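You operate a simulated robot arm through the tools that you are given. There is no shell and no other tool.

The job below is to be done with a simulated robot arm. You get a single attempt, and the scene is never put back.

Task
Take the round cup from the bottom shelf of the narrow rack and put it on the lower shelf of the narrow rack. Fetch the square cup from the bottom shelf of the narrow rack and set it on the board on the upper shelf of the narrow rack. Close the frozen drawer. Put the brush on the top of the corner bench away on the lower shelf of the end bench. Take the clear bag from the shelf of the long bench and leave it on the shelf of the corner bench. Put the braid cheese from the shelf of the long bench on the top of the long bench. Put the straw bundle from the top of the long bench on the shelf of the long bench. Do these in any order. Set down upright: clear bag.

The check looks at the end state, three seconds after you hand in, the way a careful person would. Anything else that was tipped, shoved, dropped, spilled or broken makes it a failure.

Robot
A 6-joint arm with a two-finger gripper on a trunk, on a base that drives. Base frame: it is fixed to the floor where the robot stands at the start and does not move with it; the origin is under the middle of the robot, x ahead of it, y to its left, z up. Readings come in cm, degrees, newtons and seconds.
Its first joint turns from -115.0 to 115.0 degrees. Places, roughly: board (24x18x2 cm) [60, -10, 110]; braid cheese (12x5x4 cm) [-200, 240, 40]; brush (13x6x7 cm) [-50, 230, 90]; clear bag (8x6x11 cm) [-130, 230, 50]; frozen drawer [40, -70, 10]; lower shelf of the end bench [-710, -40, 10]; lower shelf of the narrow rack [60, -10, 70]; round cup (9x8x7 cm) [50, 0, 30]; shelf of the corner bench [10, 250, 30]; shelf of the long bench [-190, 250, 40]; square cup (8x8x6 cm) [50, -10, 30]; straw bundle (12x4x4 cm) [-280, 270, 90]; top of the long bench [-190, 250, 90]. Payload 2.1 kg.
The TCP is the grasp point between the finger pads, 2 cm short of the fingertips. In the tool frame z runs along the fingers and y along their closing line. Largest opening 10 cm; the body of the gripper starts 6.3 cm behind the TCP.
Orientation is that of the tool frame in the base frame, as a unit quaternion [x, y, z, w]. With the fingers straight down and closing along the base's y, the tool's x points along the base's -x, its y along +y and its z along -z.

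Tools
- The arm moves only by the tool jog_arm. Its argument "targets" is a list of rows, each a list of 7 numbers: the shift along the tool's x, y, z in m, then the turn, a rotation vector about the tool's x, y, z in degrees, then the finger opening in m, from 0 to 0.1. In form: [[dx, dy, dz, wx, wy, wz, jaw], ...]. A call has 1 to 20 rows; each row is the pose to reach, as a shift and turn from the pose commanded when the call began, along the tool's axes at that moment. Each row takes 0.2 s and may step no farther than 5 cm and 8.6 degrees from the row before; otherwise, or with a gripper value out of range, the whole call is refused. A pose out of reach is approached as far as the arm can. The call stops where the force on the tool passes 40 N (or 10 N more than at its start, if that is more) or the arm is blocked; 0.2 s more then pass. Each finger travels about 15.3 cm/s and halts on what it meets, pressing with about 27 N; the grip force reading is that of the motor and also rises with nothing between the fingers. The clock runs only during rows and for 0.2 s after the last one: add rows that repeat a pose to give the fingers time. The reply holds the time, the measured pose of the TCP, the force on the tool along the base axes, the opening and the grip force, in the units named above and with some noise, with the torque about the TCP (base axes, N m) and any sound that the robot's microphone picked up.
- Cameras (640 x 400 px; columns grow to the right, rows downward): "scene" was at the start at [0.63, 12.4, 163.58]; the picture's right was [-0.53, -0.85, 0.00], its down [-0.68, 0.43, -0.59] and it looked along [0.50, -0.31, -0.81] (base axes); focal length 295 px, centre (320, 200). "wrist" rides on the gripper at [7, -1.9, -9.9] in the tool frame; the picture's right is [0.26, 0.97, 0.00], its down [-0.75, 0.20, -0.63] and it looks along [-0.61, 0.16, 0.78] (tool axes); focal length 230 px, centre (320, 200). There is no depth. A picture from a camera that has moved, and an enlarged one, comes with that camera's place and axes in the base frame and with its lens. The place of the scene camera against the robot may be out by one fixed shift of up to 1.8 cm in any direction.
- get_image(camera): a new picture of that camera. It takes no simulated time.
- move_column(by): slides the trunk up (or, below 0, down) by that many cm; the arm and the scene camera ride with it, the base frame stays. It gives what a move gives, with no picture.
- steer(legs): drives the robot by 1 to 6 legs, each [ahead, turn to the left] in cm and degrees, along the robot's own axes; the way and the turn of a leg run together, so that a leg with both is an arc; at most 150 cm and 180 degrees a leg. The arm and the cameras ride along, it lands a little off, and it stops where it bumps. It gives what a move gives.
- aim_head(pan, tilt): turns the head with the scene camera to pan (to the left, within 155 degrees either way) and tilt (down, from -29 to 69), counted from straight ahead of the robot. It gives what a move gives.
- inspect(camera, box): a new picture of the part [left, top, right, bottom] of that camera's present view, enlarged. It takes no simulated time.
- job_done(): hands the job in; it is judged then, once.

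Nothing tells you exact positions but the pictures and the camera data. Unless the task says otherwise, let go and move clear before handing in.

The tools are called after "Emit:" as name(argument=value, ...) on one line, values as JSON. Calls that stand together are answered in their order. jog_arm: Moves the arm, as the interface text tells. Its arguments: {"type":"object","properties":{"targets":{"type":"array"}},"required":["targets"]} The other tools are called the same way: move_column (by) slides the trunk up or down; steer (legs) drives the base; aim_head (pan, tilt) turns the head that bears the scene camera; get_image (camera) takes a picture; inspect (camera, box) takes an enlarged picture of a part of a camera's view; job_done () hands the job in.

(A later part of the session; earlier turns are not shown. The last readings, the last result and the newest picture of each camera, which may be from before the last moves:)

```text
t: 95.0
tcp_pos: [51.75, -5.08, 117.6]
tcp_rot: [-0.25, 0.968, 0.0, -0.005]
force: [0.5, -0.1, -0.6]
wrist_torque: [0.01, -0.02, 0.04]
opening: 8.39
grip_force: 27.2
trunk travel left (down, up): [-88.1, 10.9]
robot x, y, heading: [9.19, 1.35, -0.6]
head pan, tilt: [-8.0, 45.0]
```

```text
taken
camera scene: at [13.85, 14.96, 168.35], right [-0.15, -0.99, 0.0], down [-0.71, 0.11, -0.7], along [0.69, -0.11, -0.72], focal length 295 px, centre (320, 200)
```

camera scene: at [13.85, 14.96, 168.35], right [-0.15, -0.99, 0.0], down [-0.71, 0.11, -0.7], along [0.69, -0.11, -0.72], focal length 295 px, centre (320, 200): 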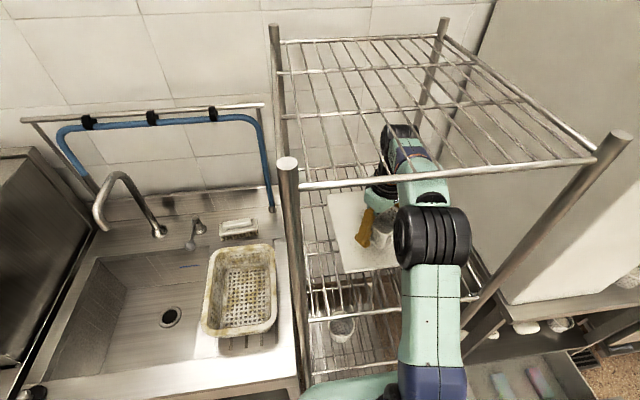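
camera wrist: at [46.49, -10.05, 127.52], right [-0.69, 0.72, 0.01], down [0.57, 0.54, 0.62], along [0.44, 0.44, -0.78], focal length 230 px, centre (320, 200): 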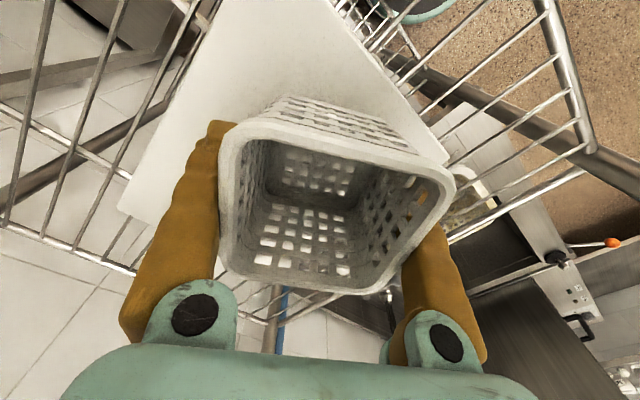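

It has come to rest at (51.8, -5.05, 117.6), cup over the board. I'll lower in small steps until I feel the board.

Emit:
jog_arm(targets=[[0, 0, 0.003, 0, 0, 0, 0.06], [0, 0, 0.006, 0, 0, 0, 0.06], [0, 0, 0.006, 0, 0, 0, 0.06]])

Emit:
jog_arm(targets=[[0, 0, 0.002, 0, 0, 0, 0.06], [0, 0, 0.004, 0, 0, 0, 0.06], [0, 0, 0.004, 0, 0, 0, 0.06]])

```text
t: 95.8
tcp_pos: [50.93, -5.04, 117.39]
tcp_rot: [-0.25, 0.968, -0.001, 0.0]
force: [1.7, 0.2, -2.5]
wrist_torque: [-0.01, 0.12, -0.03]
opening: 8.37
grip_force: 27.0
trunk travel left (down, up): [-88.1, 10.9]
robot x, y, heading: [9.25, 1.39, -0.9]
head pan, tilt: [-8.0, 45.0]
```

```text
t: 96.6
tcp_pos: [50.42, -5.07, 116.78]
tcp_rot: [-0.25, 0.968, -0.001, 0.002]
force: [-0.1, -0.8, 0.6]
wrist_torque: [0.03, -0.01, 0.01]
opening: 8.38
grip_force: 26.7
trunk travel left (down, up): [-88.1, 10.9]
robot x, y, heading: [8.73, 1.6, -0.8]
head pan, tilt: [-8.0, 45.0]
```

The lean relaxed to nominal; cup now at (50.4, -5.1, 116.8). Continuing down slowly.

Emit:
jog_arm(targets=[[0, 0, 0.001, 0, 0, 0, 0.06], [0, 0, 0.002, 0, 0, 0, 0.06], [0, 0, 0.002, 0, 0, 0, 0.06], [0, 0, 0.002, 0, 0, 0, 0.06]])

Emit:
jog_arm(targets=[[0, 0, 0.001, 0, 0, 0, 0.06], [0, 0, 0.002, 0, 0, 0, 0.06], [0, 0, 0.002, 0, 0, 0, 0.06], [0, 0, 0.002, 0, 0, 0, 0.06]])

```text
t: 97.6
tcp_pos: [50.46, -5.17, 116.71]
tcp_rot: [-0.25, 0.968, -0.002, 0.001]
force: [-0.5, -0.5, 0.7]
wrist_torque: [-0.01, -0.01, 0.01]
opening: 8.37
grip_force: 26.5
trunk travel left (down, up): [-88.1, 10.9]
robot x, y, heading: [9.14, 1.2, -0.7]
head pan, tilt: [-8.0, 45.0]
```

```text
t: 98.6
tcp_pos: [50.41, -5.16, 116.47]
tcp_rot: [-0.25, 0.968, -0.001, 0.001]
force: [-0.5, 0.1, -0.2]
wrist_torque: [0.02, 0.02, 0.02]
opening: 8.38
grip_force: 26.9
trunk travel left (down, up): [-88.1, 10.9]
robot x, y, heading: [8.69, 1.22, -0.5]
head pan, tilt: [-8.0, 45.0]
```

Emit:
inspect(camera="scene", box=[300, 170, 420, 270])

Emit:
jog_arm(targets=[[0, 0, 0.001, 0, 0, 0, 0.06], [0, 0, 0.002, 0, 0, 0, 0.06], [0, 0, 0.002, 0, 0, 0, 0.06], [0, 0, 0.002, 0, 0, 0, 0.06]])

Emit:
jog_arm(targets=[[0, 0, 0.001, 0, 0, 0, 0.06], [0, 0, 0.002, 0, 0, 0, 0.06], [0, 0, 0.002, 0, 0, 0, 0.06], [0, 0, 0.002, 0, 0, 0, 0.06]])

```text
4.00 times, centred on (360, 220) of scene
camera zoom: at [11.57, 14.97, 168.35], right [-0.15, -0.99, 0.0], down [-0.7, 0.11, -0.71], along [0.7, -0.11, -0.71], focal length 1180 px, centre (160, 120)
```

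zoom: 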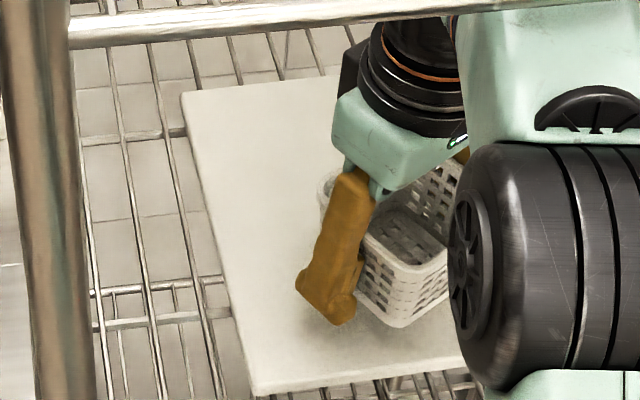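

```text
t: 99.6
tcp_pos: [50.48, -5.19, 116.45]
tcp_rot: [-0.25, 0.968, -0.001, 0.0]
force: [-0.3, -0.1, 0.4]
wrist_torque: [0.01, 0.0, -0.04]
opening: 8.35
grip_force: 27.0
trunk travel left (down, up): [-88.1, 10.9]
robot x, y, heading: [9.12, 1.08, -0.7]
head pan, tilt: [-8.0, 45.0]
```

```text
t: 100.6
tcp_pos: [50.54, -5.31, 116.22]
tcp_rot: [-0.25, 0.968, -0.001, 0.0]
force: [0.5, -0.9, -0.2]
wrist_torque: [0.01, 0.01, -0.01]
opening: 8.37
grip_force: 27.0
trunk travel left (down, up): [-88.1, 10.9]
robot x, y, heading: [9.3, 1.03, -0.7]
head pan, tilt: [-8.0, 45.0]
```

No contact yet at 116.2. Continuing in 2 mm steps.

Emit:
jog_arm(targets=[[0, 0, 0.001, 0, 0, 0, 0.06], [0, 0, 0.002, 0, 0, 0, 0.06], [0, 0, 0.002, 0, 0, 0, 0.06], [0, 0, 0.002, 0, 0, 0, 0.06]])

Emit:
jog_arm(targets=[[0, 0, 0.001, 0, 0, 0, 0.06], [0, 0, 0.002, 0, 0, 0, 0.06], [0, 0, 0.002, 0, 0, 0, 0.06], [0, 0, 0.002, 0, 0, 0, 0.06]])

```text
t: 101.6
tcp_pos: [50.55, -5.07, 115.88]
tcp_rot: [-0.25, 0.968, -0.002, 0.0]
force: [-0.2, 0.4, -0.2]
wrist_torque: [0.01, 0.0, -0.02]
opening: 8.36
grip_force: 26.7
trunk travel left (down, up): [-88.1, 10.9]
robot x, y, heading: [8.97, 1.73, -0.7]
head pan, tilt: [-8.0, 45.0]
```

```text
t: 102.6
tcp_pos: [50.54, -5.1, 115.66]
tcp_rot: [-0.25, 0.968, -0.002, 0.0]
force: [0.6, -0.9, 0.1]
wrist_torque: [0.02, 0.0, -0.02]
opening: 8.36
grip_force: 26.8
trunk travel left (down, up): [-88.1, 10.9]
robot x, y, heading: [8.62, 1.05, -0.8]
head pan, tilt: [-8.0, 45.0]
```

Emit:
inspect(camera="scene", box=[330, 200, 420, 260])

Emit:
jog_arm(targets=[[0, 0, 0.001, 0, 0, 0, 0.06], [0, 0, 0.002, 0, 0, 0, 0.06], [0, 0, 0.002, 0, 0, 0, 0.06], [0, 0, 0.002, 0, 0, 0, 0.06]])

```text
6.67 times, centred on (375, 230) of scene
camera zoom: at [11.57, 14.97, 168.35], right [-0.15, -0.99, 0.0], down [-0.7, 0.11, -0.71], along [0.7, -0.11, -0.71], focal length 1967 px, centre (-47, 0)
```

zoom: 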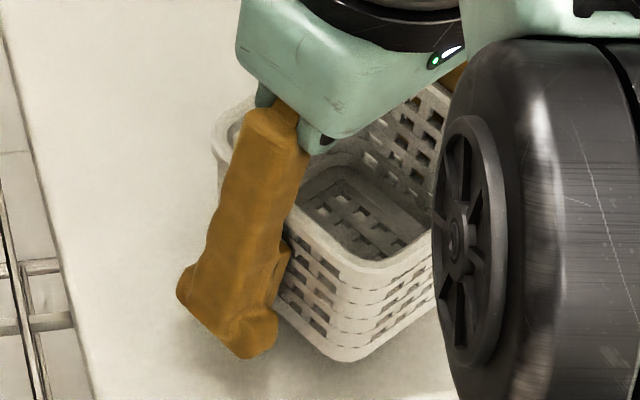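

```text
t: 103.6
tcp_pos: [50.58, -5.19, 115.6]
tcp_rot: [-0.251, 0.968, -0.001, 0.001]
force: [0.0, 0.5, 0.5]
wrist_torque: [0.01, -0.01, 0.03]
opening: 8.35
grip_force: 26.9
trunk travel left (down, up): [-88.1, 10.9]
robot x, y, heading: [8.64, 1.44, -0.9]
head pan, tilt: [-8.0, 45.0]
```

Emit:
jog_arm(targets=[[0, 0, 0.001, 0, 0, 0, 0.06], [0, 0, 0.002, 0, 0, 0, 0.06], [0, 0, 0.002, 0, 0, 0, 0.06], [0, 0, 0.002, 0, 0, 0, 0.06]])

Emit:
jog_arm(targets=[[0, 0, 0.001, 0, 0, 0, 0.06], [0, 0, 0.002, 0, 0, 0, 0.06], [0, 0, 0.002, 0, 0, 0, 0.06], [0, 0, 0.002, 0, 0, 0, 0.06]])

```text
t: 104.6
tcp_pos: [50.49, -5.14, 115.4]
tcp_rot: [-0.25, 0.968, -0.001, 0.001]
force: [-0.9, 0.0, -0.5]
wrist_torque: [0.0, -0.02, -0.05]
opening: 8.35
grip_force: 26.8
trunk travel left (down, up): [-88.1, 10.9]
robot x, y, heading: [9.01, 1.3, -0.7]
head pan, tilt: [-8.0, 45.0]
```

```text
t: 105.6
tcp_pos: [50.45, -5.17, 115.04]
tcp_rot: [-0.25, 0.968, -0.003, 0.0]
force: [0.2, -0.7, -0.9]
wrist_torque: [0.0, 0.02, 0.0]
opening: 8.34
grip_force: 27.7
trunk travel left (down, up): [-88.1, 10.9]
robot x, y, heading: [9.07, 1.3, -0.3]
head pan, tilt: [-8.0, 45.0]
```

Spacing of the upper shelf may be ~39 rather than 40 cm, so contact should be just below. Continuing.

Emit:
jog_arm(targets=[[0, 0, 0.001, 0, 0, 0, 0.06], [0, 0, 0.002, 0, 0, 0, 0.06], [0, 0, 0.002, 0, 0, 0, 0.06], [0, 0, 0.002, 0, 0, 0, 0.06]])

Emit:
jog_arm(targets=[[0, 0, 0.001, 0, 0, 0, 0.06], [0, 0, 0.002, 0, 0, 0, 0.06], [0, 0, 0.002, 0, 0, 0, 0.06], [0, 0, 0.002, 0, 0, 0, 0.06]])

Emit:
inspect(camera="scene", box=[330, 200, 420, 260])

```text
t: 106.6
tcp_pos: [50.54, -5.16, 114.91]
tcp_rot: [-0.25, 0.968, -0.002, 0.0]
force: [-0.4, 0.1, -0.3]
wrist_torque: [-0.01, 0.06, 0.03]
opening: 8.36
grip_force: 26.6
trunk travel left (down, up): [-88.1, 10.9]
robot x, y, heading: [8.73, 1.34, -0.8]
head pan, tilt: [-8.0, 45.0]
```

```text
t: 107.6
tcp_pos: [50.44, -5.11, 114.73]
tcp_rot: [-0.251, 0.968, -0.002, 0.0]
force: [-0.4, 0.4, 0.8]
wrist_torque: [0.05, 0.03, 0.01]
opening: 8.38
grip_force: 27.0
trunk travel left (down, up): [-88.1, 10.9]
robot x, y, heading: [9.11, 1.33, -0.5]
head pan, tilt: [-8.0, 45.0]
```

```text
6.67 times, centred on (375, 230) of scene
camera zoom: at [11.57, 14.97, 168.35], right [-0.15, -0.99, 0.0], down [-0.7, 0.11, -0.71], along [0.7, -0.11, -0.71], focal length 1967 px, centre (-47, 0)
```

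zoom: 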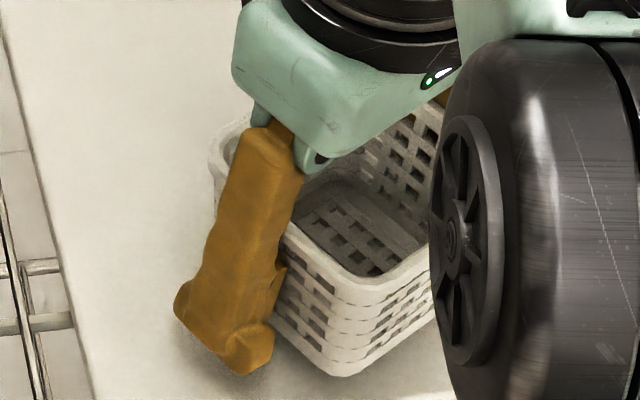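

Emit:
jog_arm(targets=[[0, 0, 0.001, 0, 0, 0, 0.06], [0, 0, 0.002, 0, 0, 0, 0.06], [0, 0, 0.003, 0, 0, 0, 0.06], [0, 0, 0.003, 0, 0, 0, 0.06]])

Emit:
jog_arm(targets=[[0, 0, 0.001, 0, 0, 0, 0.06], [0, 0, 0.002, 0, 0, 0, 0.06], [0, 0, 0.003, 0, 0, 0, 0.06], [0, 0, 0.003, 0, 0, 0, 0.06]])

```text
t: 108.6
tcp_pos: [50.4, -5.08, 114.29]
tcp_rot: [-0.25, 0.968, -0.001, 0.001]
force: [-0.2, 0.5, -0.5]
wrist_torque: [0.02, 0.01, -0.03]
opening: 8.36
grip_force: 27.0
trunk travel left (down, up): [-88.1, 10.9]
robot x, y, heading: [9.2, 1.4, -0.5]
head pan, tilt: [-8.0, 45.0]
```

```text
t: 109.6
tcp_pos: [50.52, -4.98, 114.18]
tcp_rot: [-0.25, 0.968, -0.001, 0.001]
force: [0.9, 0.4, -0.1]
wrist_torque: [-0.02, -0.03, -0.02]
opening: 8.35
grip_force: 27.0
trunk travel left (down, up): [-88.1, 10.9]
robot x, y, heading: [9.08, 1.33, -0.8]
head pan, tilt: [-8.0, 45.0]
```

Emit:
jog_arm(targets=[[0, 0, 0.001, 0, 0, 0, 0.06], [0, 0, 0.002, 0, 0, 0, 0.06], [0, 0, 0.003, 0, 0, 0, 0.06], [0, 0, 0.003, 0, 0, 0, 0.06]])

Emit:
inspect(camera="scene", box=[330, 200, 420, 260])

Emit:
get_image(camera="wrist")

```text
t: 110.6
tcp_pos: [50.55, -5.07, 113.67]
tcp_rot: [-0.25, 0.968, -0.001, 0.001]
force: [0.2, -1.2, -0.3]
wrist_torque: [0.01, -0.01, 0.03]
opening: 8.35
grip_force: 26.6
trunk travel left (down, up): [-88.1, 10.9]
robot x, y, heading: [8.65, 1.42, -0.9]
head pan, tilt: [-8.0, 45.0]
```

```text
6.67 times, centred on (375, 230) of scene
camera zoom: at [11.57, 14.97, 168.35], right [-0.15, -0.99, 0.0], down [-0.7, 0.11, -0.71], along [0.7, -0.11, -0.71], focal length 1967 px, centre (-47, 0)
```

zoom: 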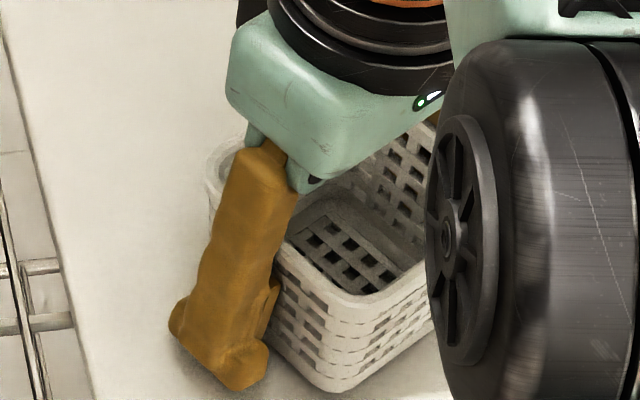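

```text
taken
camera wrist: at [45.17, -9.97, 123.78], right [-0.69, 0.72, 0.0], down [0.56, 0.54, 0.63], along [0.45, 0.44, -0.78], focal length 230 px, centre (320, 200)
```

wrist: 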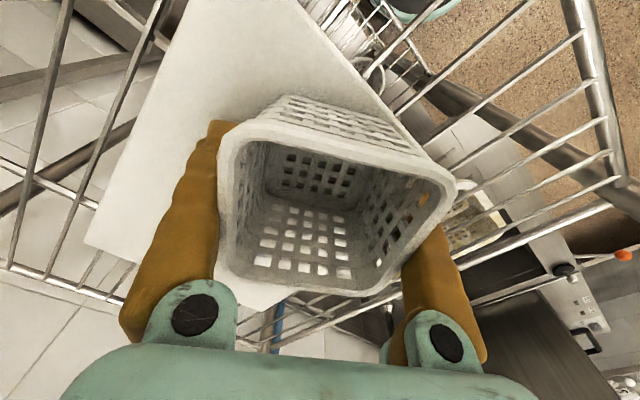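

Parallax puts the board top near z≈110, so contact is imminent. Continue lowering by 2–3 mm.

Emit:
jog_arm(targets=[[0, 0, 0.001, 0, 0, 0, 0.06], [0, 0, 0.002, 0, 0, 0, 0.06], [0, 0, 0.003, 0, 0, 0, 0.06], [0, 0, 0.003, 0, 0, 0, 0.06]])

Emit:
jog_arm(targets=[[0, 0, 0.001, 0, 0, 0, 0.06], [0, 0, 0.002, 0, 0, 0, 0.06], [0, 0, 0.003, 0, 0, 0, 0.06], [0, 0, 0.003, 0, 0, 0, 0.06]])

```text
t: 111.6
tcp_pos: [50.55, -5.07, 113.56]
tcp_rot: [-0.25, 0.968, -0.001, 0.0]
force: [-0.2, 0.0, -0.5]
wrist_torque: [-0.02, 0.04, 0.02]
opening: 8.35
grip_force: 27.3
trunk travel left (down, up): [-88.1, 10.9]
robot x, y, heading: [8.75, 1.05, -0.7]
head pan, tilt: [-8.0, 45.0]
```

```text
t: 112.6
tcp_pos: [50.44, -5.08, 113.37]
tcp_rot: [-0.251, 0.968, -0.002, 0.002]
force: [2.1, -1.1, 11.5]
wrist_torque: [-0.03, 0.17, 0.0]
opening: 8.35
grip_force: 26.5
trunk travel left (down, up): [-88.1, 10.9]
robot x, y, heading: [9.04, 1.03, -0.8]
head pan, tilt: [-8.0, 45.0]
```

Contact at 11.5 N: the cup sits on the board. I'll ease off 1 mm and open.

Emit:
jog_arm(targets=[[0, 0, -0.001, 0, 0, 0, 0.06], [0, 0, -0.001, 0, 0, 0, 0.085], [0, 0, -0.001, 0, 0, 0, 0.1], [0, 0, -0.001, 0, 0, 0, 0.1], [0, 0, -0.001, 0, 0, 0, 0.1]])

Emit:
get_image(camera="wrist")

Emit:
inspect(camera="scene", box=[330, 200, 420, 260])

```text
t: 113.8
tcp_pos: [50.43, -5.07, 113.38]
tcp_rot: [-0.251, 0.968, -0.001, 0.001]
force: [-0.4, -0.5, -0.1]
wrist_torque: [0.01, -0.02, 0.01]
opening: 10.01
grip_force: 0.0
trunk travel left (down, up): [-88.1, 10.9]
robot x, y, heading: [9.06, 1.4, -0.7]
head pan, tilt: [-8.0, 45.0]
```

```text
taken
camera wrist: at [45.13, -9.98, 123.28], right [-0.69, 0.72, 0.0], down [0.56, 0.54, 0.63], along [0.45, 0.44, -0.78], focal length 230 px, centre (320, 200)
```

wrist: 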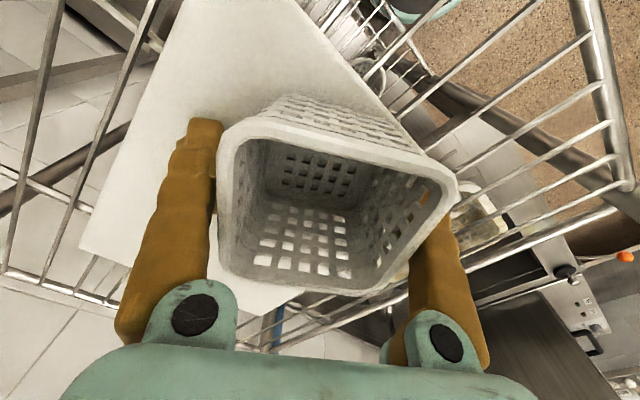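

```text
6.67 times, centred on (375, 230) of scene
camera zoom: at [11.57, 14.98, 168.35], right [-0.15, -0.99, 0.0], down [-0.7, 0.11, -0.71], along [0.7, -0.11, -0.71], focal length 1967 px, centre (-47, 0)
```

zoom: 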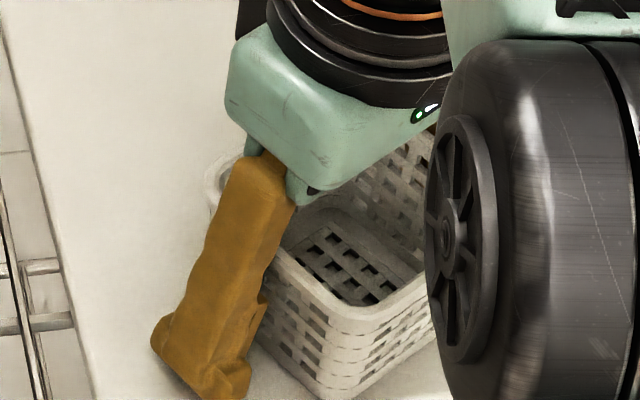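

Released and standing on the board. I'll raise the fingers slowly above the rim (limited headroom), checking along the way.

Emit:
jog_arm(targets=[[0, 0, -0.005, 0, 0, 0, 0.1], [0, 0, -0.01, 0, 0, 0, 0.1], [0, 0, -0.015, 0, 0, 0, 0.1], [0, 0, -0.02, 0, 0, 0, 0.1], [0, 0, -0.025, 0, 0, 0, 0.1], [0, 0, -0.03, 0, 0, 0, 0.1]])

Emit:
get_image(camera="wrist")

```text
t: 115.2
tcp_pos: [50.65, -4.95, 116.4]
tcp_rot: [-0.249, 0.968, -0.002, 0.0]
force: [-0.8, -0.3, 0.3]
wrist_torque: [-0.01, 0.01, 0.01]
opening: 10.01
grip_force: 0.0
trunk travel left (down, up): [-88.1, 10.9]
robot x, y, heading: [8.95, 1.6, -0.7]
head pan, tilt: [-8.0, 45.0]
```

```text
taken
camera wrist: at [45.27, -9.92, 126.31], right [-0.69, 0.72, 0.0], down [0.56, 0.54, 0.63], along [0.45, 0.44, -0.78], focal length 230 px, centre (320, 200)
```

wrist: 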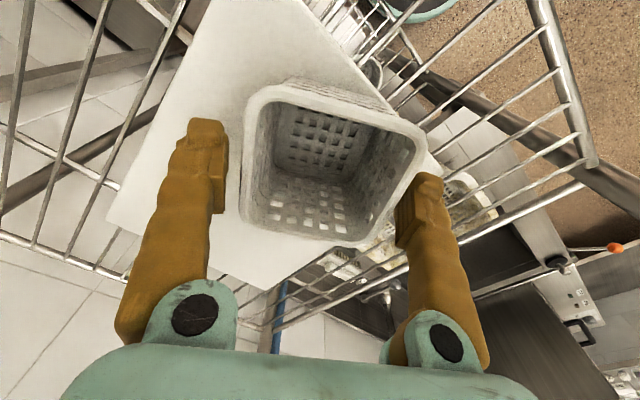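

Emit:
jog_arm(targets=[[0, 0, -0.005, 0, 0, 0, 0.1], [0, 0, -0.01, 0, 0, 0, 0.1], [0, 0, -0.015, 0, 0, 0, 0.1], [0, 0, -0.02, 0, 0, 0, 0.1], [0, 0, -0.025, 0, 0, 0, 0.1], [0, 0, -0.028, 0, 0, 0, 0.1]])

Emit:
inspect(camera="scene", box=[320, 110, 480, 260])

Emit:
get_image(camera="wrist")

```text
t: 116.6
tcp_pos: [50.59, -5.06, 118.72]
tcp_rot: [-0.251, 0.968, 0.001, -0.005]
force: [-0.2, -0.1, 0.0]
wrist_torque: [-0.03, 0.01, -0.04]
opening: 9.98
grip_force: 0.0
trunk travel left (down, up): [-88.1, 10.9]
robot x, y, heading: [8.72, 1.4, -0.3]
head pan, tilt: [-8.0, 45.0]
```

```text
2.67 times, centred on (400, 185) of scene
camera zoom: at [11.78, 15.0, 168.13], right [-0.15, -0.99, 0.0], down [-0.7, 0.11, -0.71], along [0.7, -0.11, -0.71], focal length 787 px, centre (107, 240)
```

zoom: 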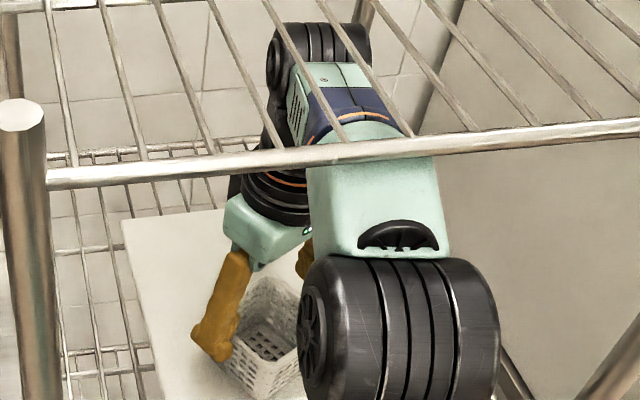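

```text
taken
camera wrist: at [45.36, -9.96, 128.65], right [-0.69, 0.72, 0.01], down [0.57, 0.54, 0.62], along [0.45, 0.44, -0.78], focal length 230 px, centre (320, 200)
```

wrist: 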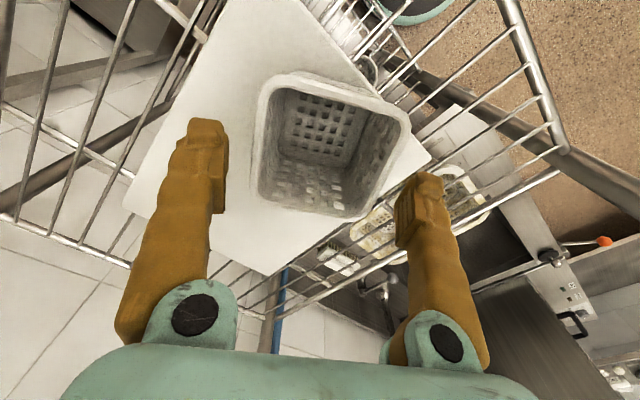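

The wrist seems to be lightly touching the top shelf structure (robot leans slightly). I'll drop 0.7 cm and slide the fingers back along the cup's sides (tool +x), away from the cup.

Emit:
jog_arm(targets=[[0, 0, 0.003, 0, 0, 0, 0.1], [0, 0, 0.007, 0, 0, 0, 0.1], [0, 0, 0.007, 0, 0, 0, 0.1], [0, 0, 0.007, 0, 0, 0, 0.1]])

Emit:
get_image(camera="wrist")

```text
t: 117.6
tcp_pos: [50.52, -5.02, 118.0]
tcp_rot: [-0.25, 0.968, 0.0, -0.004]
force: [0.7, 0.2, -0.1]
wrist_torque: [0.02, -0.01, -0.03]
opening: 10.01
grip_force: 0.1
trunk travel left (down, up): [-88.1, 10.9]
robot x, y, heading: [8.93, 1.34, -1.0]
head pan, tilt: [-8.0, 45.0]
```

```text
taken
camera wrist: at [45.22, -9.94, 128.06], right [-0.69, 0.72, 0.0], down [0.56, 0.54, 0.63], along [0.45, 0.44, -0.78], focal length 230 px, centre (320, 200)
```

wrist: 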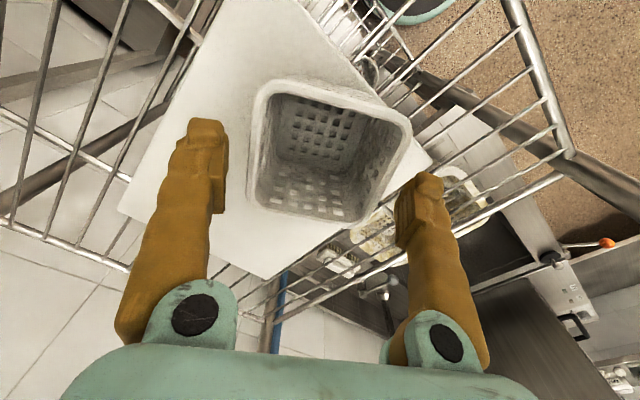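

Emit:
jog_arm(targets=[[0.008, 0, 0, 0, 0, 0, 0.1], [0.016, 0, 0, 0, 0, 0, 0.1], [0.025, 0, 0, 0, 0, 0, 0.1], [0.035, 0, 0, 0, 0, 0, 0.1], [0.045, 0, 0, 0, 0, 0, 0.1], [0.055, 0, 0, 0, 0, 0, 0.1], [0.065, 0, 0, 0, 0, 0, 0.1], [0.075, 0, 0, 0, 0, 0, 0.1], [0.08, 0, 0, 0, 0, 0, 0.1]])

Emit:
get_image(camera="wrist")

Emit:
get_image(camera="scene")

```text
t: 119.8
tcp_pos: [45.03, -6.77, 114.22]
tcp_rot: [-0.252, 0.966, 0.026, -0.058]
force: [-0.6, -0.9, -0.2]
wrist_torque: [0.03, 0.02, -0.01]
opening: 10.02
grip_force: 0.0
trunk travel left (down, up): [-88.1, 10.9]
robot x, y, heading: [9.07, 1.4, -0.1]
head pan, tilt: [-8.0, 45.0]
stopped in row 9: the arm was blocked; the commanded pose is now the measured one
```

```text
taken
camera wrist: at [40.97, -11.95, 124.62], right [-0.69, 0.72, 0.1], down [0.63, 0.53, 0.57], along [0.35, 0.45, -0.82], focal length 230 px, centre (320, 200)
```

wrist: 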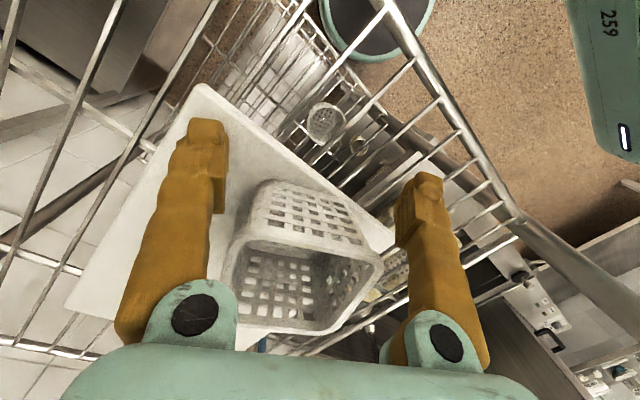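

```text
taken
camera scene: at [16.38, 18.52, 167.13], right [-0.14, -0.99, 0.03], down [-0.72, 0.09, -0.69], along [0.68, -0.12, -0.73], focal length 295 px, centre (320, 200)
```

scene: 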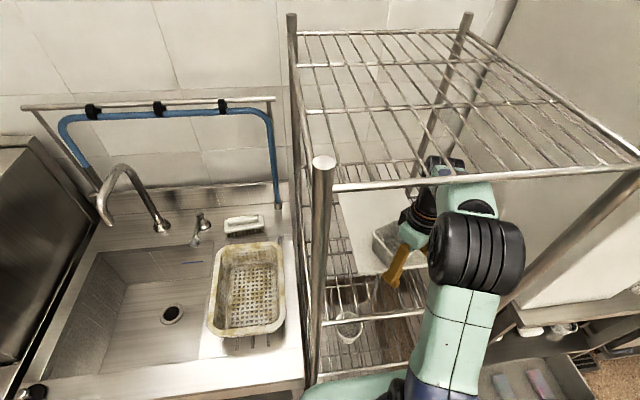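

The arm got blocked: most likely the forearm is pressing up against the top shelf's front bar and the robot has leaned forward. Let me look closely before relieving it.

Emit:
inspect(camera="scene", box=[320, 140, 540, 300])

Emit:
inspect(camera="wrist", box=[160, 100, 480, 340])

```text
2.50 times, centred on (430, 220) of scene
camera zoom: at [16.38, 18.52, 167.13], right [-0.14, -0.99, 0.03], down [-0.72, 0.09, -0.69], along [0.68, -0.12, -0.73], focal length 738 px, centre (45, 150)
```

zoom: 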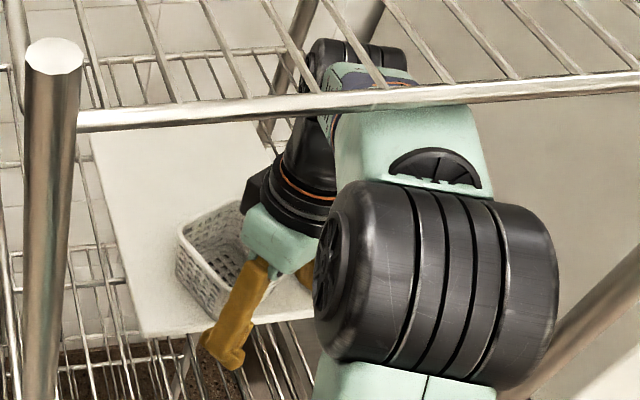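

```text
1.67 times, centred on (320, 220) of wrist
camera zoom: at [40.97, -11.95, 124.62], right [-0.69, 0.72, 0.1], down [0.63, 0.53, 0.57], along [0.35, 0.45, -0.82], focal length 384 px, centre (320, 167)
```

zoom: 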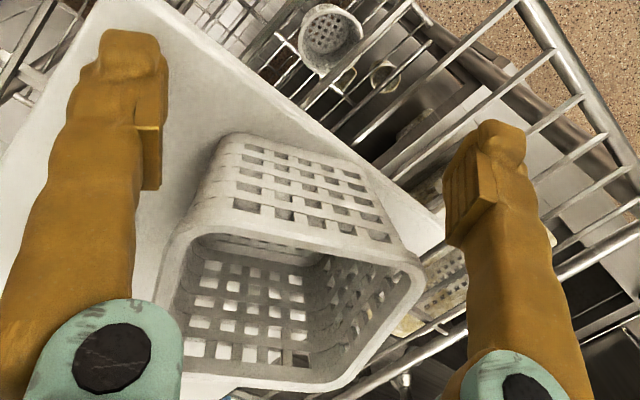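

The cup stands fine on the board, the fingers are already past its near face; the forearm is pushing up on the top front bar. I'll lower the trunk 1 cm to relieve that pressure.

Emit:
move_column(by=-1)

Emit:
get_image(camera="wrist")

Emit:
get_image(camera="scene")

```text
t: 120.3
tcp_pos: [45.06, -7.23, 113.96]
tcp_rot: [-0.248, 0.967, 0.022, -0.05]
force: [-0.6, 0.3, 0.2]
wrist_torque: [0.01, -0.01, 0.0]
opening: 10.01
grip_force: 0.0
trunk travel left (down, up): [-87.1, 11.9]
robot x, y, heading: [8.89, 1.75, -0.7]
head pan, tilt: [-8.0, 45.0]
```

```text
taken
camera wrist: at [40.81, -12.45, 124.39], right [-0.69, 0.72, 0.09], down [0.63, 0.53, 0.58], along [0.37, 0.45, -0.81], focal length 230 px, centre (320, 200)
```

wrist: 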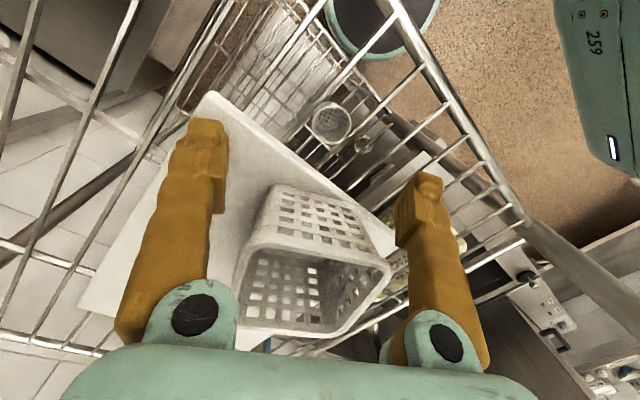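

```text
taken
camera scene: at [17.97, 18.86, 166.58], right [-0.15, -0.99, 0.03], down [-0.73, 0.09, -0.68], along [0.67, -0.12, -0.73], focal length 295 px, centre (320, 200)
```

scene: 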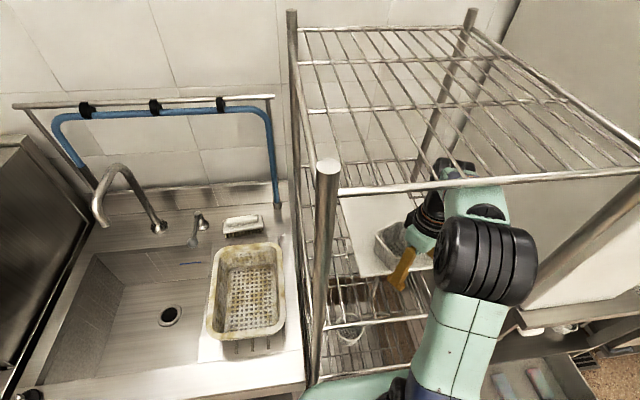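

The robot is leaning forward ~2°. I'll do a short hold to see whether this is static.

Emit:
jog_arm(targets=[[0, 0, 0, 0, 0, 0, 0.1]])

Emit:
inspect(camera="scene", box=[380, 140, 580, 290])

```text
t: 121.0
tcp_pos: [43.41, -7.63, 113.25]
tcp_rot: [-0.253, 0.965, 0.034, -0.053]
force: [9.4, 31.5, 129.5]
wrist_torque: [-5.25, -4.49, 2.03]
opening: 10.01
grip_force: 0.1
trunk travel left (down, up): [-87.1, 11.9]
robot x, y, heading: [9.1, 1.26, -0.0]
head pan, tilt: [-8.0, 45.0]
stopped in row 1: the arm was blocked; the commanded pose is now the measured one
```

```text
2.67 times, centred on (480, 215) of scene
camera zoom: at [19.76, 18.92, 166.25], right [-0.14, -0.99, 0.03], down [-0.74, 0.08, -0.67], along [0.66, -0.12, -0.74], focal length 787 px, centre (-107, 160)
```

zoom: 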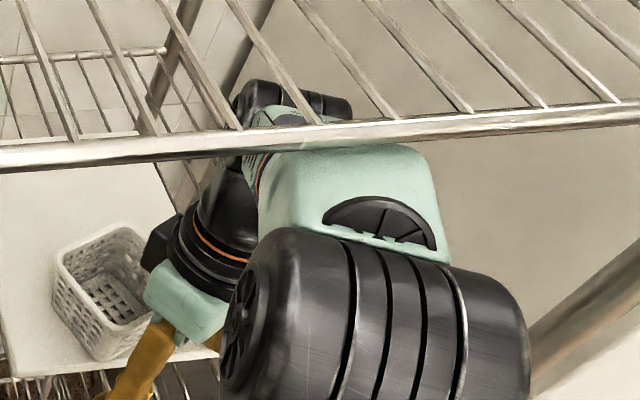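

The finger is now pressing on the board's front corner because the re-based command sagged with the lean. I'll first command a small lift with slight counter-tilt to take the load off.

Emit:
jog_arm(targets=[[0, 0, -0.012, 0, -1, 0, 0.1], [0, 0, -0.02, 0, -2, 0, 0.1], [0, 0, -0.02, 0, -2, 0, 0.1]])

Emit:
get_image(camera="scene")

```text
t: 121.3
tcp_pos: [43.52, -8.27, 113.04]
tcp_rot: [-0.257, 0.965, 0.032, -0.033]
force: [36.6, 125.7, 514.6]
wrist_torque: [-20.33, -14.16, 4.5]
opening: 9.13
grip_force: 0.1
trunk travel left (down, up): [-87.1, 11.9]
robot x, y, heading: [8.61, 1.43, 0.8]
head pan, tilt: [-8.0, 45.0]
stopped in row 1: the arm was blocked; the commanded pose is now the measured one
```

```text
taken
camera scene: at [23.49, 18.21, 165.43], right [-0.13, -0.99, 0.03], down [-0.75, 0.08, -0.65], along [0.64, -0.1, -0.76], focal length 295 px, centre (320, 200)
```

scene: 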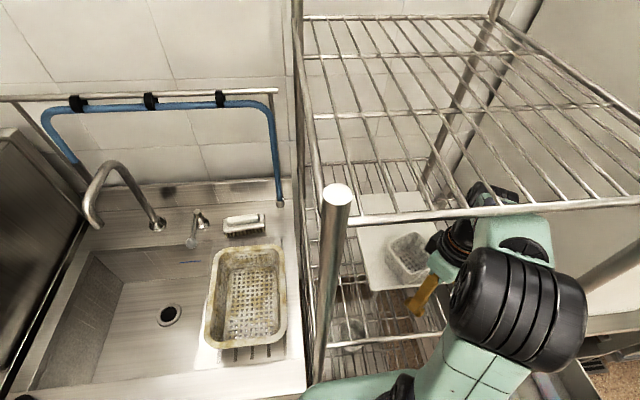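

The lean has grown and the load on the finger is large. Before any further motion I'll look closely (no time passes) at what is touching what.

Emit:
inspect(camera="scene", box=[400, 160, 620, 310])

Emit:
inspect(camera="scene", box=[340, 200, 480, 340])

Emit:
get_image(camera="wrist")

Emit:
inspect(camera="scene", box=[280, 300, 540, 400])

```text
2.67 times, centred on (510, 235) of scene
camera zoom: at [23.49, 18.21, 165.43], right [-0.13, -0.99, 0.03], down [-0.75, 0.08, -0.65], along [0.64, -0.1, -0.76], focal length 787 px, centre (-187, 107)
```

zoom: 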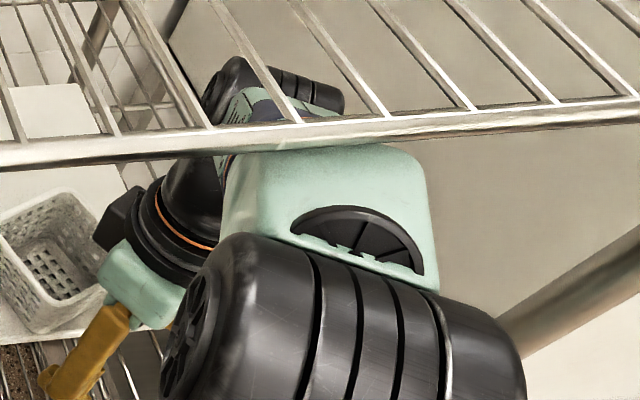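

```text
2.86 times, centred on (410, 270) of scene
camera zoom: at [23.49, 18.21, 165.43], right [-0.13, -0.99, 0.03], down [-0.75, 0.08, -0.65], along [0.64, -0.1, -0.76], focal length 843 px, centre (63, 0)
```

zoom: 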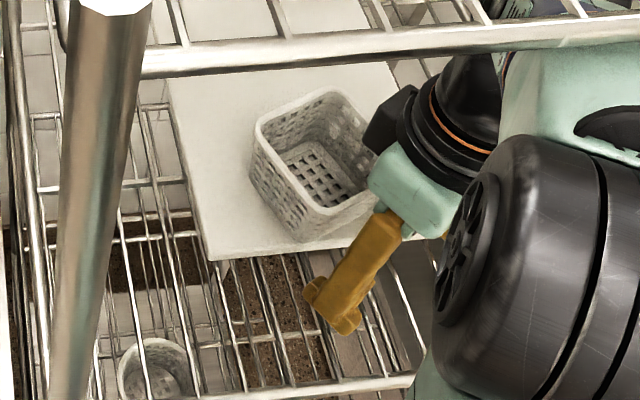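

```text
taken
camera wrist: at [39.01, -13.74, 123.22], right [-0.7, 0.71, 0.09], down [0.6, 0.52, 0.61], along [0.38, 0.48, -0.79], focal length 230 px, centre (320, 200)
```

wrist: 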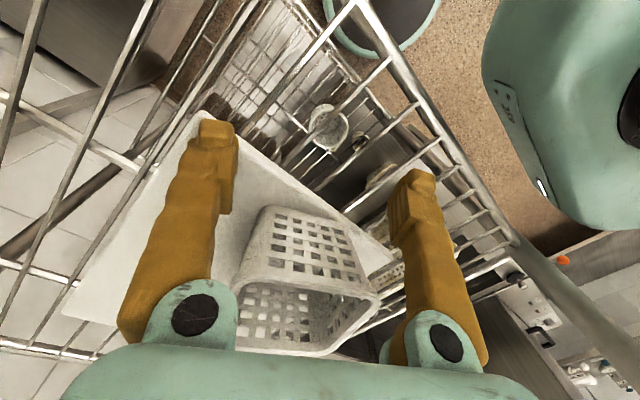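

```text
2.46 times, centred on (410, 350) of scene
camera zoom: at [23.49, 18.21, 165.43], right [-0.13, -0.99, 0.03], down [-0.75, 0.08, -0.65], along [0.64, -0.1, -0.76], focal length 726 px, centre (98, -169)
```

zoom: 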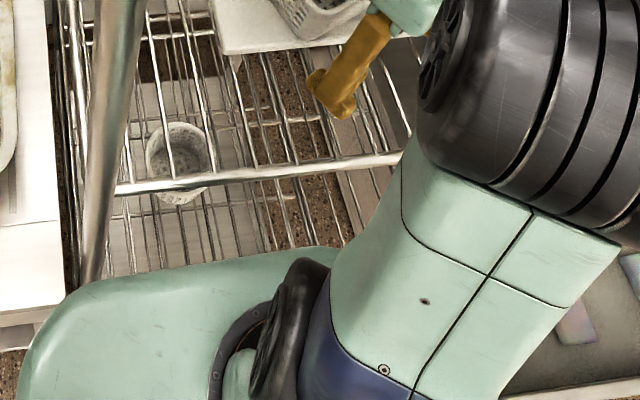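

The finger is propping the robot on the board's front-right corner. Lowering the trunk slightly while the finger props should tip the robot back upright; I'll try a small step.

Emit:
move_column(by=-0.6)

Emit:
get_image(camera="scene")

Emit:
get_image(camera="wrist")

```text
t: 121.6
tcp_pos: [42.98, -9.86, 113.03]
tcp_rot: [-0.255, 0.967, 0.015, -0.01]
force: [-21.0, 71.1, 311.1]
wrist_torque: [-12.42, -7.51, 3.36]
opening: 8.92
grip_force: 0.0
trunk travel left (down, up): [-85.5, 13.5]
robot x, y, heading: [9.23, 1.28, 1.2]
head pan, tilt: [-8.0, 45.0]
stopped: the arm was blocked; the commanded pose is now the measured one
```

```text
taken
camera scene: at [27.28, 17.72, 164.97], right [-0.12, -0.99, 0.03], down [-0.77, 0.07, -0.63], along [0.63, -0.1, -0.77], focal length 295 px, centre (320, 200)
```

scene: 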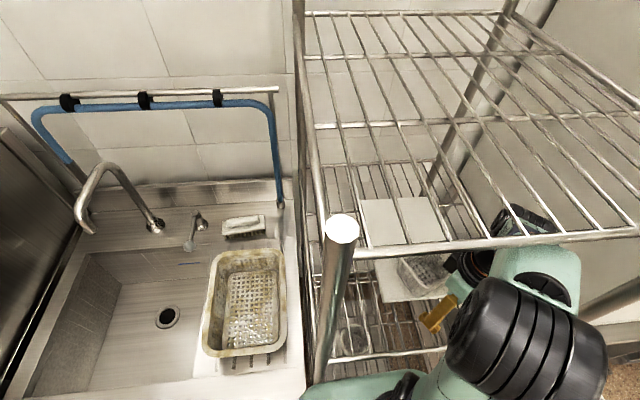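

```text
taken
camera wrist: at [37.96, -15.15, 122.95], right [-0.7, 0.71, 0.04], down [0.57, 0.53, 0.63], along [0.43, 0.46, -0.78], focal length 230 px, centre (320, 200)
```

wrist: 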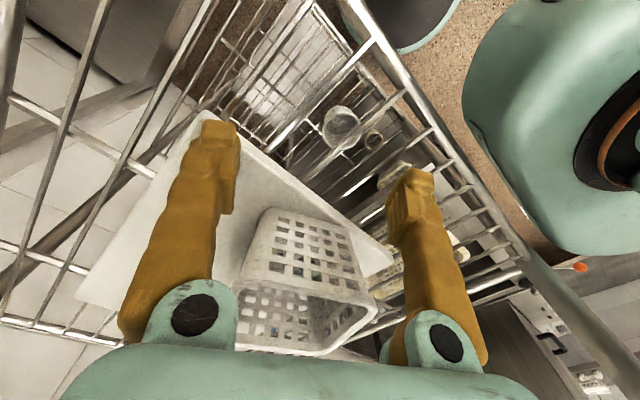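

The robot is still pitching forward; the base needs to come under it. I'll drive ahead a few centimetres to bring the base under the mast.

Emit:
steer(legs=[[8, 0]])

Emit:
get_image(camera="scene")

Emit:
get_image(camera="wrist")

```text
t: 122.3
tcp_pos: [28.8, -7.96, 114.81]
tcp_rot: [-0.214, 0.972, 0.038, 0.086]
force: [0.3, -0.5, -1.1]
wrist_torque: [0.04, -0.01, 0.02]
opening: 9.99
grip_force: 0.1
trunk travel left (down, up): [-85.5, 13.5]
robot x, y, heading: [9.49, 0.9, 0.7]
head pan, tilt: [-8.0, 45.0]
stopped in leg 1: the robot was blocked; the commanded pose is now the measured one
```

```text
taken
camera scene: at [15.18, 15.79, 165.92], right [-0.12, -0.99, 0.01], down [-0.72, 0.09, -0.69], along [0.69, -0.09, -0.72], focal length 295 px, centre (320, 200)
```

scene: 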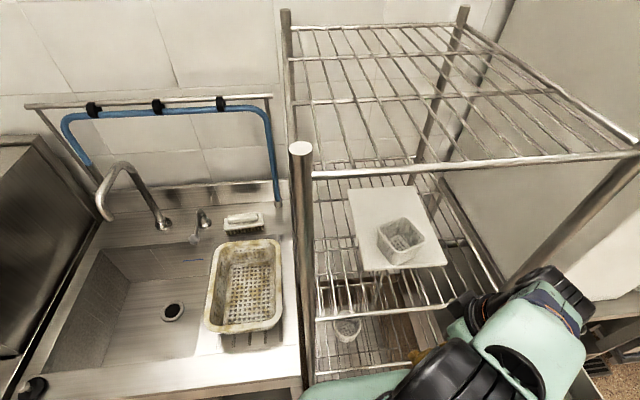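

```text
taken
camera wrist: at [21.67, -13.58, 123.19], right [-0.64, 0.77, -0.01], down [0.49, 0.42, 0.76], along [0.59, 0.48, -0.65], focal length 230 px, centre (320, 200)
```

wrist: 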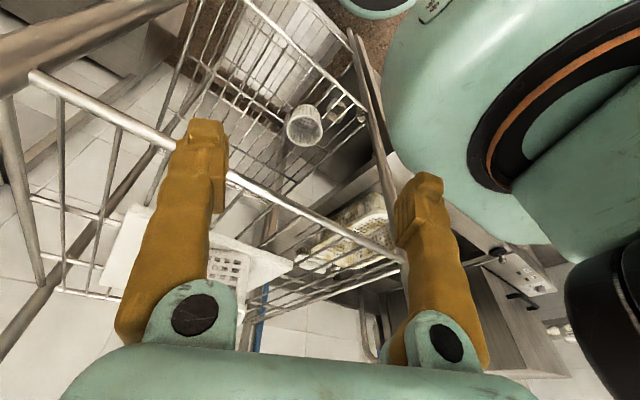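

The arm has come out of the rack, the cup stands upright on the board, and the robot is nearly upright again. I'll sample the state without moving.

Emit:
aim_head(pan=-8, tilt=46)

Emit:
get_image(camera="scene")

```text
t: 123.0
tcp_pos: [26.69, -13.33, 117.16]
tcp_rot: [-0.237, 0.964, -0.043, 0.11]
force: [0.3, -0.7, 0.2]
wrist_torque: [0.11, -0.01, -0.01]
opening: 10.0
grip_force: 0.1
trunk travel left (down, up): [-85.5, 13.5]
robot x, y, heading: [9.87, 1.67, 0.8]
head pan, tilt: [-8.0, 46.0]
```

```text
taken
camera scene: at [0.63, 15.12, 166.17], right [-0.12, -0.99, -0.01], down [-0.66, 0.09, -0.74], along [0.74, -0.09, -0.67], focal length 295 px, centre (320, 200)
```

scene: 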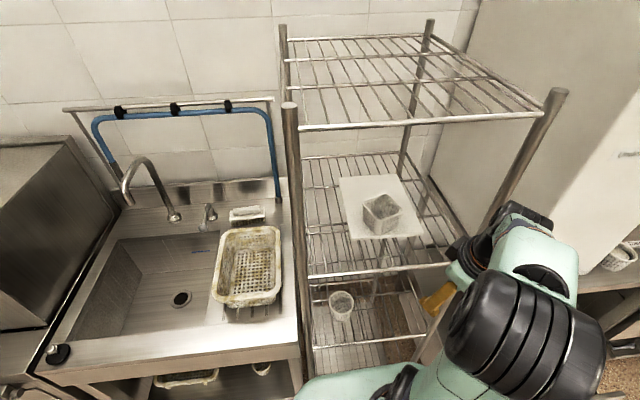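

The robot has rocked back; it should settle. I'll let a little time pass and re-check.

Emit:
aim_head(pan=-8, tilt=45)

Emit:
get_image(camera="scene")

```text
t: 123.6
tcp_pos: [33.29, -10.47, 114.79]
tcp_rot: [-0.23, 0.971, 0.017, 0.061]
force: [-3.9, 0.2, 0.3]
wrist_torque: [-0.02, -0.41, 0.0]
opening: 10.0
grip_force: 0.0
trunk travel left (down, up): [-85.5, 13.5]
robot x, y, heading: [9.34, 1.33, 1.0]
head pan, tilt: [-8.0, 45.0]
```

```text
taken
camera scene: at [18.57, 15.36, 165.95], right [-0.12, -0.99, 0.01], down [-0.73, 0.09, -0.68], along [0.67, -0.09, -0.74], focal length 295 px, centre (320, 200)
```

scene: 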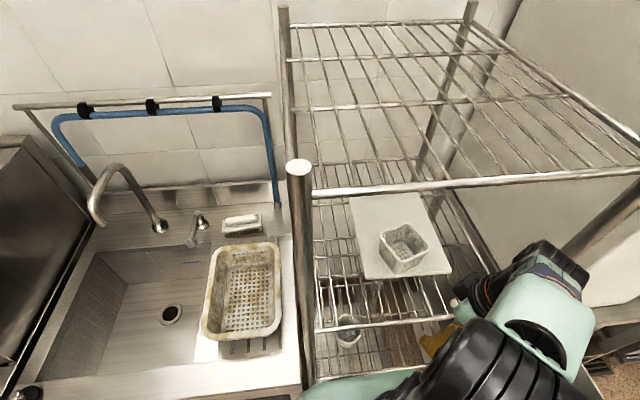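

It is rocking forward and back; I'll keep waiting in short steps to let it damp out.

Emit:
aim_head(pan=-8, tilt=46)

Emit:
get_image(camera="wrist")

```text
t: 124.2
tcp_pos: [27.27, -11.11, 115.9]
tcp_rot: [-0.226, 0.97, 0.006, 0.086]
force: [2.2, -0.9, -1.4]
wrist_torque: [0.01, 0.23, -0.03]
opening: 9.99
grip_force: 0.1
trunk travel left (down, up): [-85.5, 13.5]
robot x, y, heading: [9.35, 1.7, 0.9]
head pan, tilt: [-8.0, 46.0]
```

```text
taken
camera wrist: at [20.08, -16.32, 124.55], right [-0.65, 0.75, -0.07], down [0.47, 0.48, 0.74], along [0.59, 0.45, -0.67], focal length 230 px, centre (320, 200)
```

wrist: 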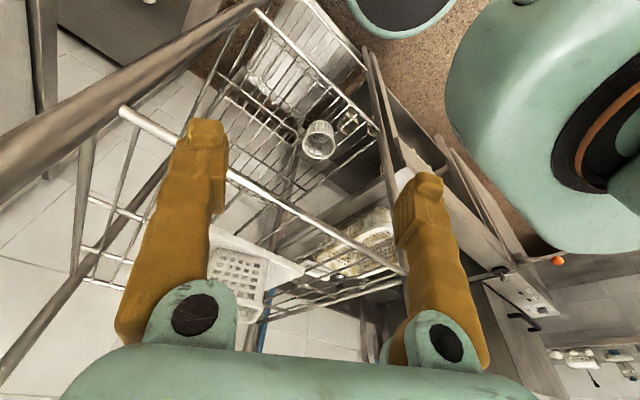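

Emit:
aim_head(pan=-8, tilt=45)

Emit:
aim_head(pan=-8, tilt=46)

Emit:
aim_head(pan=-8, tilt=45)

Emit:
aim_head(pan=-8, tilt=46)

Emit:
get_image(camera="scene")

```text
t: 124.8
tcp_pos: [29.69, -10.92, 115.33]
tcp_rot: [-0.227, 0.971, 0.011, 0.076]
force: [-0.3, 0.4, 0.3]
wrist_torque: [0.0, 0.01, -0.04]
opening: 9.99
grip_force: 0.1
trunk travel left (down, up): [-85.5, 13.5]
robot x, y, heading: [9.36, 1.94, 0.8]
head pan, tilt: [-8.0, 45.0]
```

```text
t: 125.4
tcp_pos: [29.69, -10.96, 115.28]
tcp_rot: [-0.228, 0.971, 0.01, 0.076]
force: [-0.9, -0.1, 0.2]
wrist_torque: [-0.02, -0.03, -0.03]
opening: 10.01
grip_force: 0.0
trunk travel left (down, up): [-85.5, 13.5]
robot x, y, heading: [9.53, 1.36, 0.7]
head pan, tilt: [-8.0, 46.0]
```

```text
t: 126.0
tcp_pos: [29.49, -11.02, 115.18]
tcp_rot: [-0.228, 0.971, 0.009, 0.077]
force: [0.6, 0.1, -0.5]
wrist_torque: [0.01, -0.02, 0.01]
opening: 10.0
grip_force: 0.0
trunk travel left (down, up): [-85.5, 13.5]
robot x, y, heading: [9.74, 1.49, 0.7]
head pan, tilt: [-8.0, 45.0]
```

```text
t: 126.6
tcp_pos: [29.48, -11.11, 115.34]
tcp_rot: [-0.228, 0.971, 0.01, 0.076]
force: [-0.1, -0.5, -0.6]
wrist_torque: [0.05, 0.02, -0.02]
opening: 10.01
grip_force: 0.0
trunk travel left (down, up): [-85.5, 13.5]
robot x, y, heading: [9.43, 1.21, 0.9]
head pan, tilt: [-8.0, 46.0]
```

```text
taken
camera scene: at [11.69, 15.16, 165.59], right [-0.12, -0.99, 0.0], down [-0.71, 0.09, -0.69], along [0.69, -0.09, -0.72], focal length 295 px, centre (320, 200)
```

scene: 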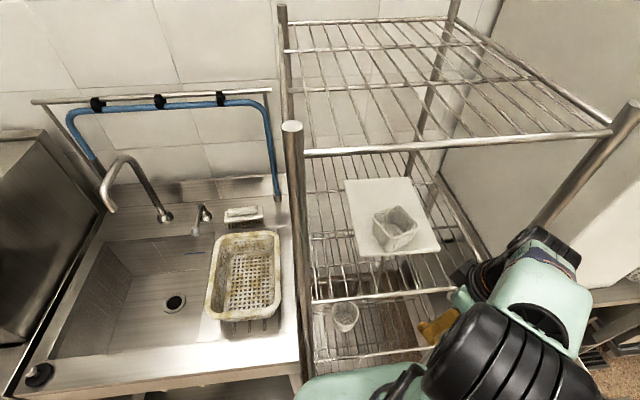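

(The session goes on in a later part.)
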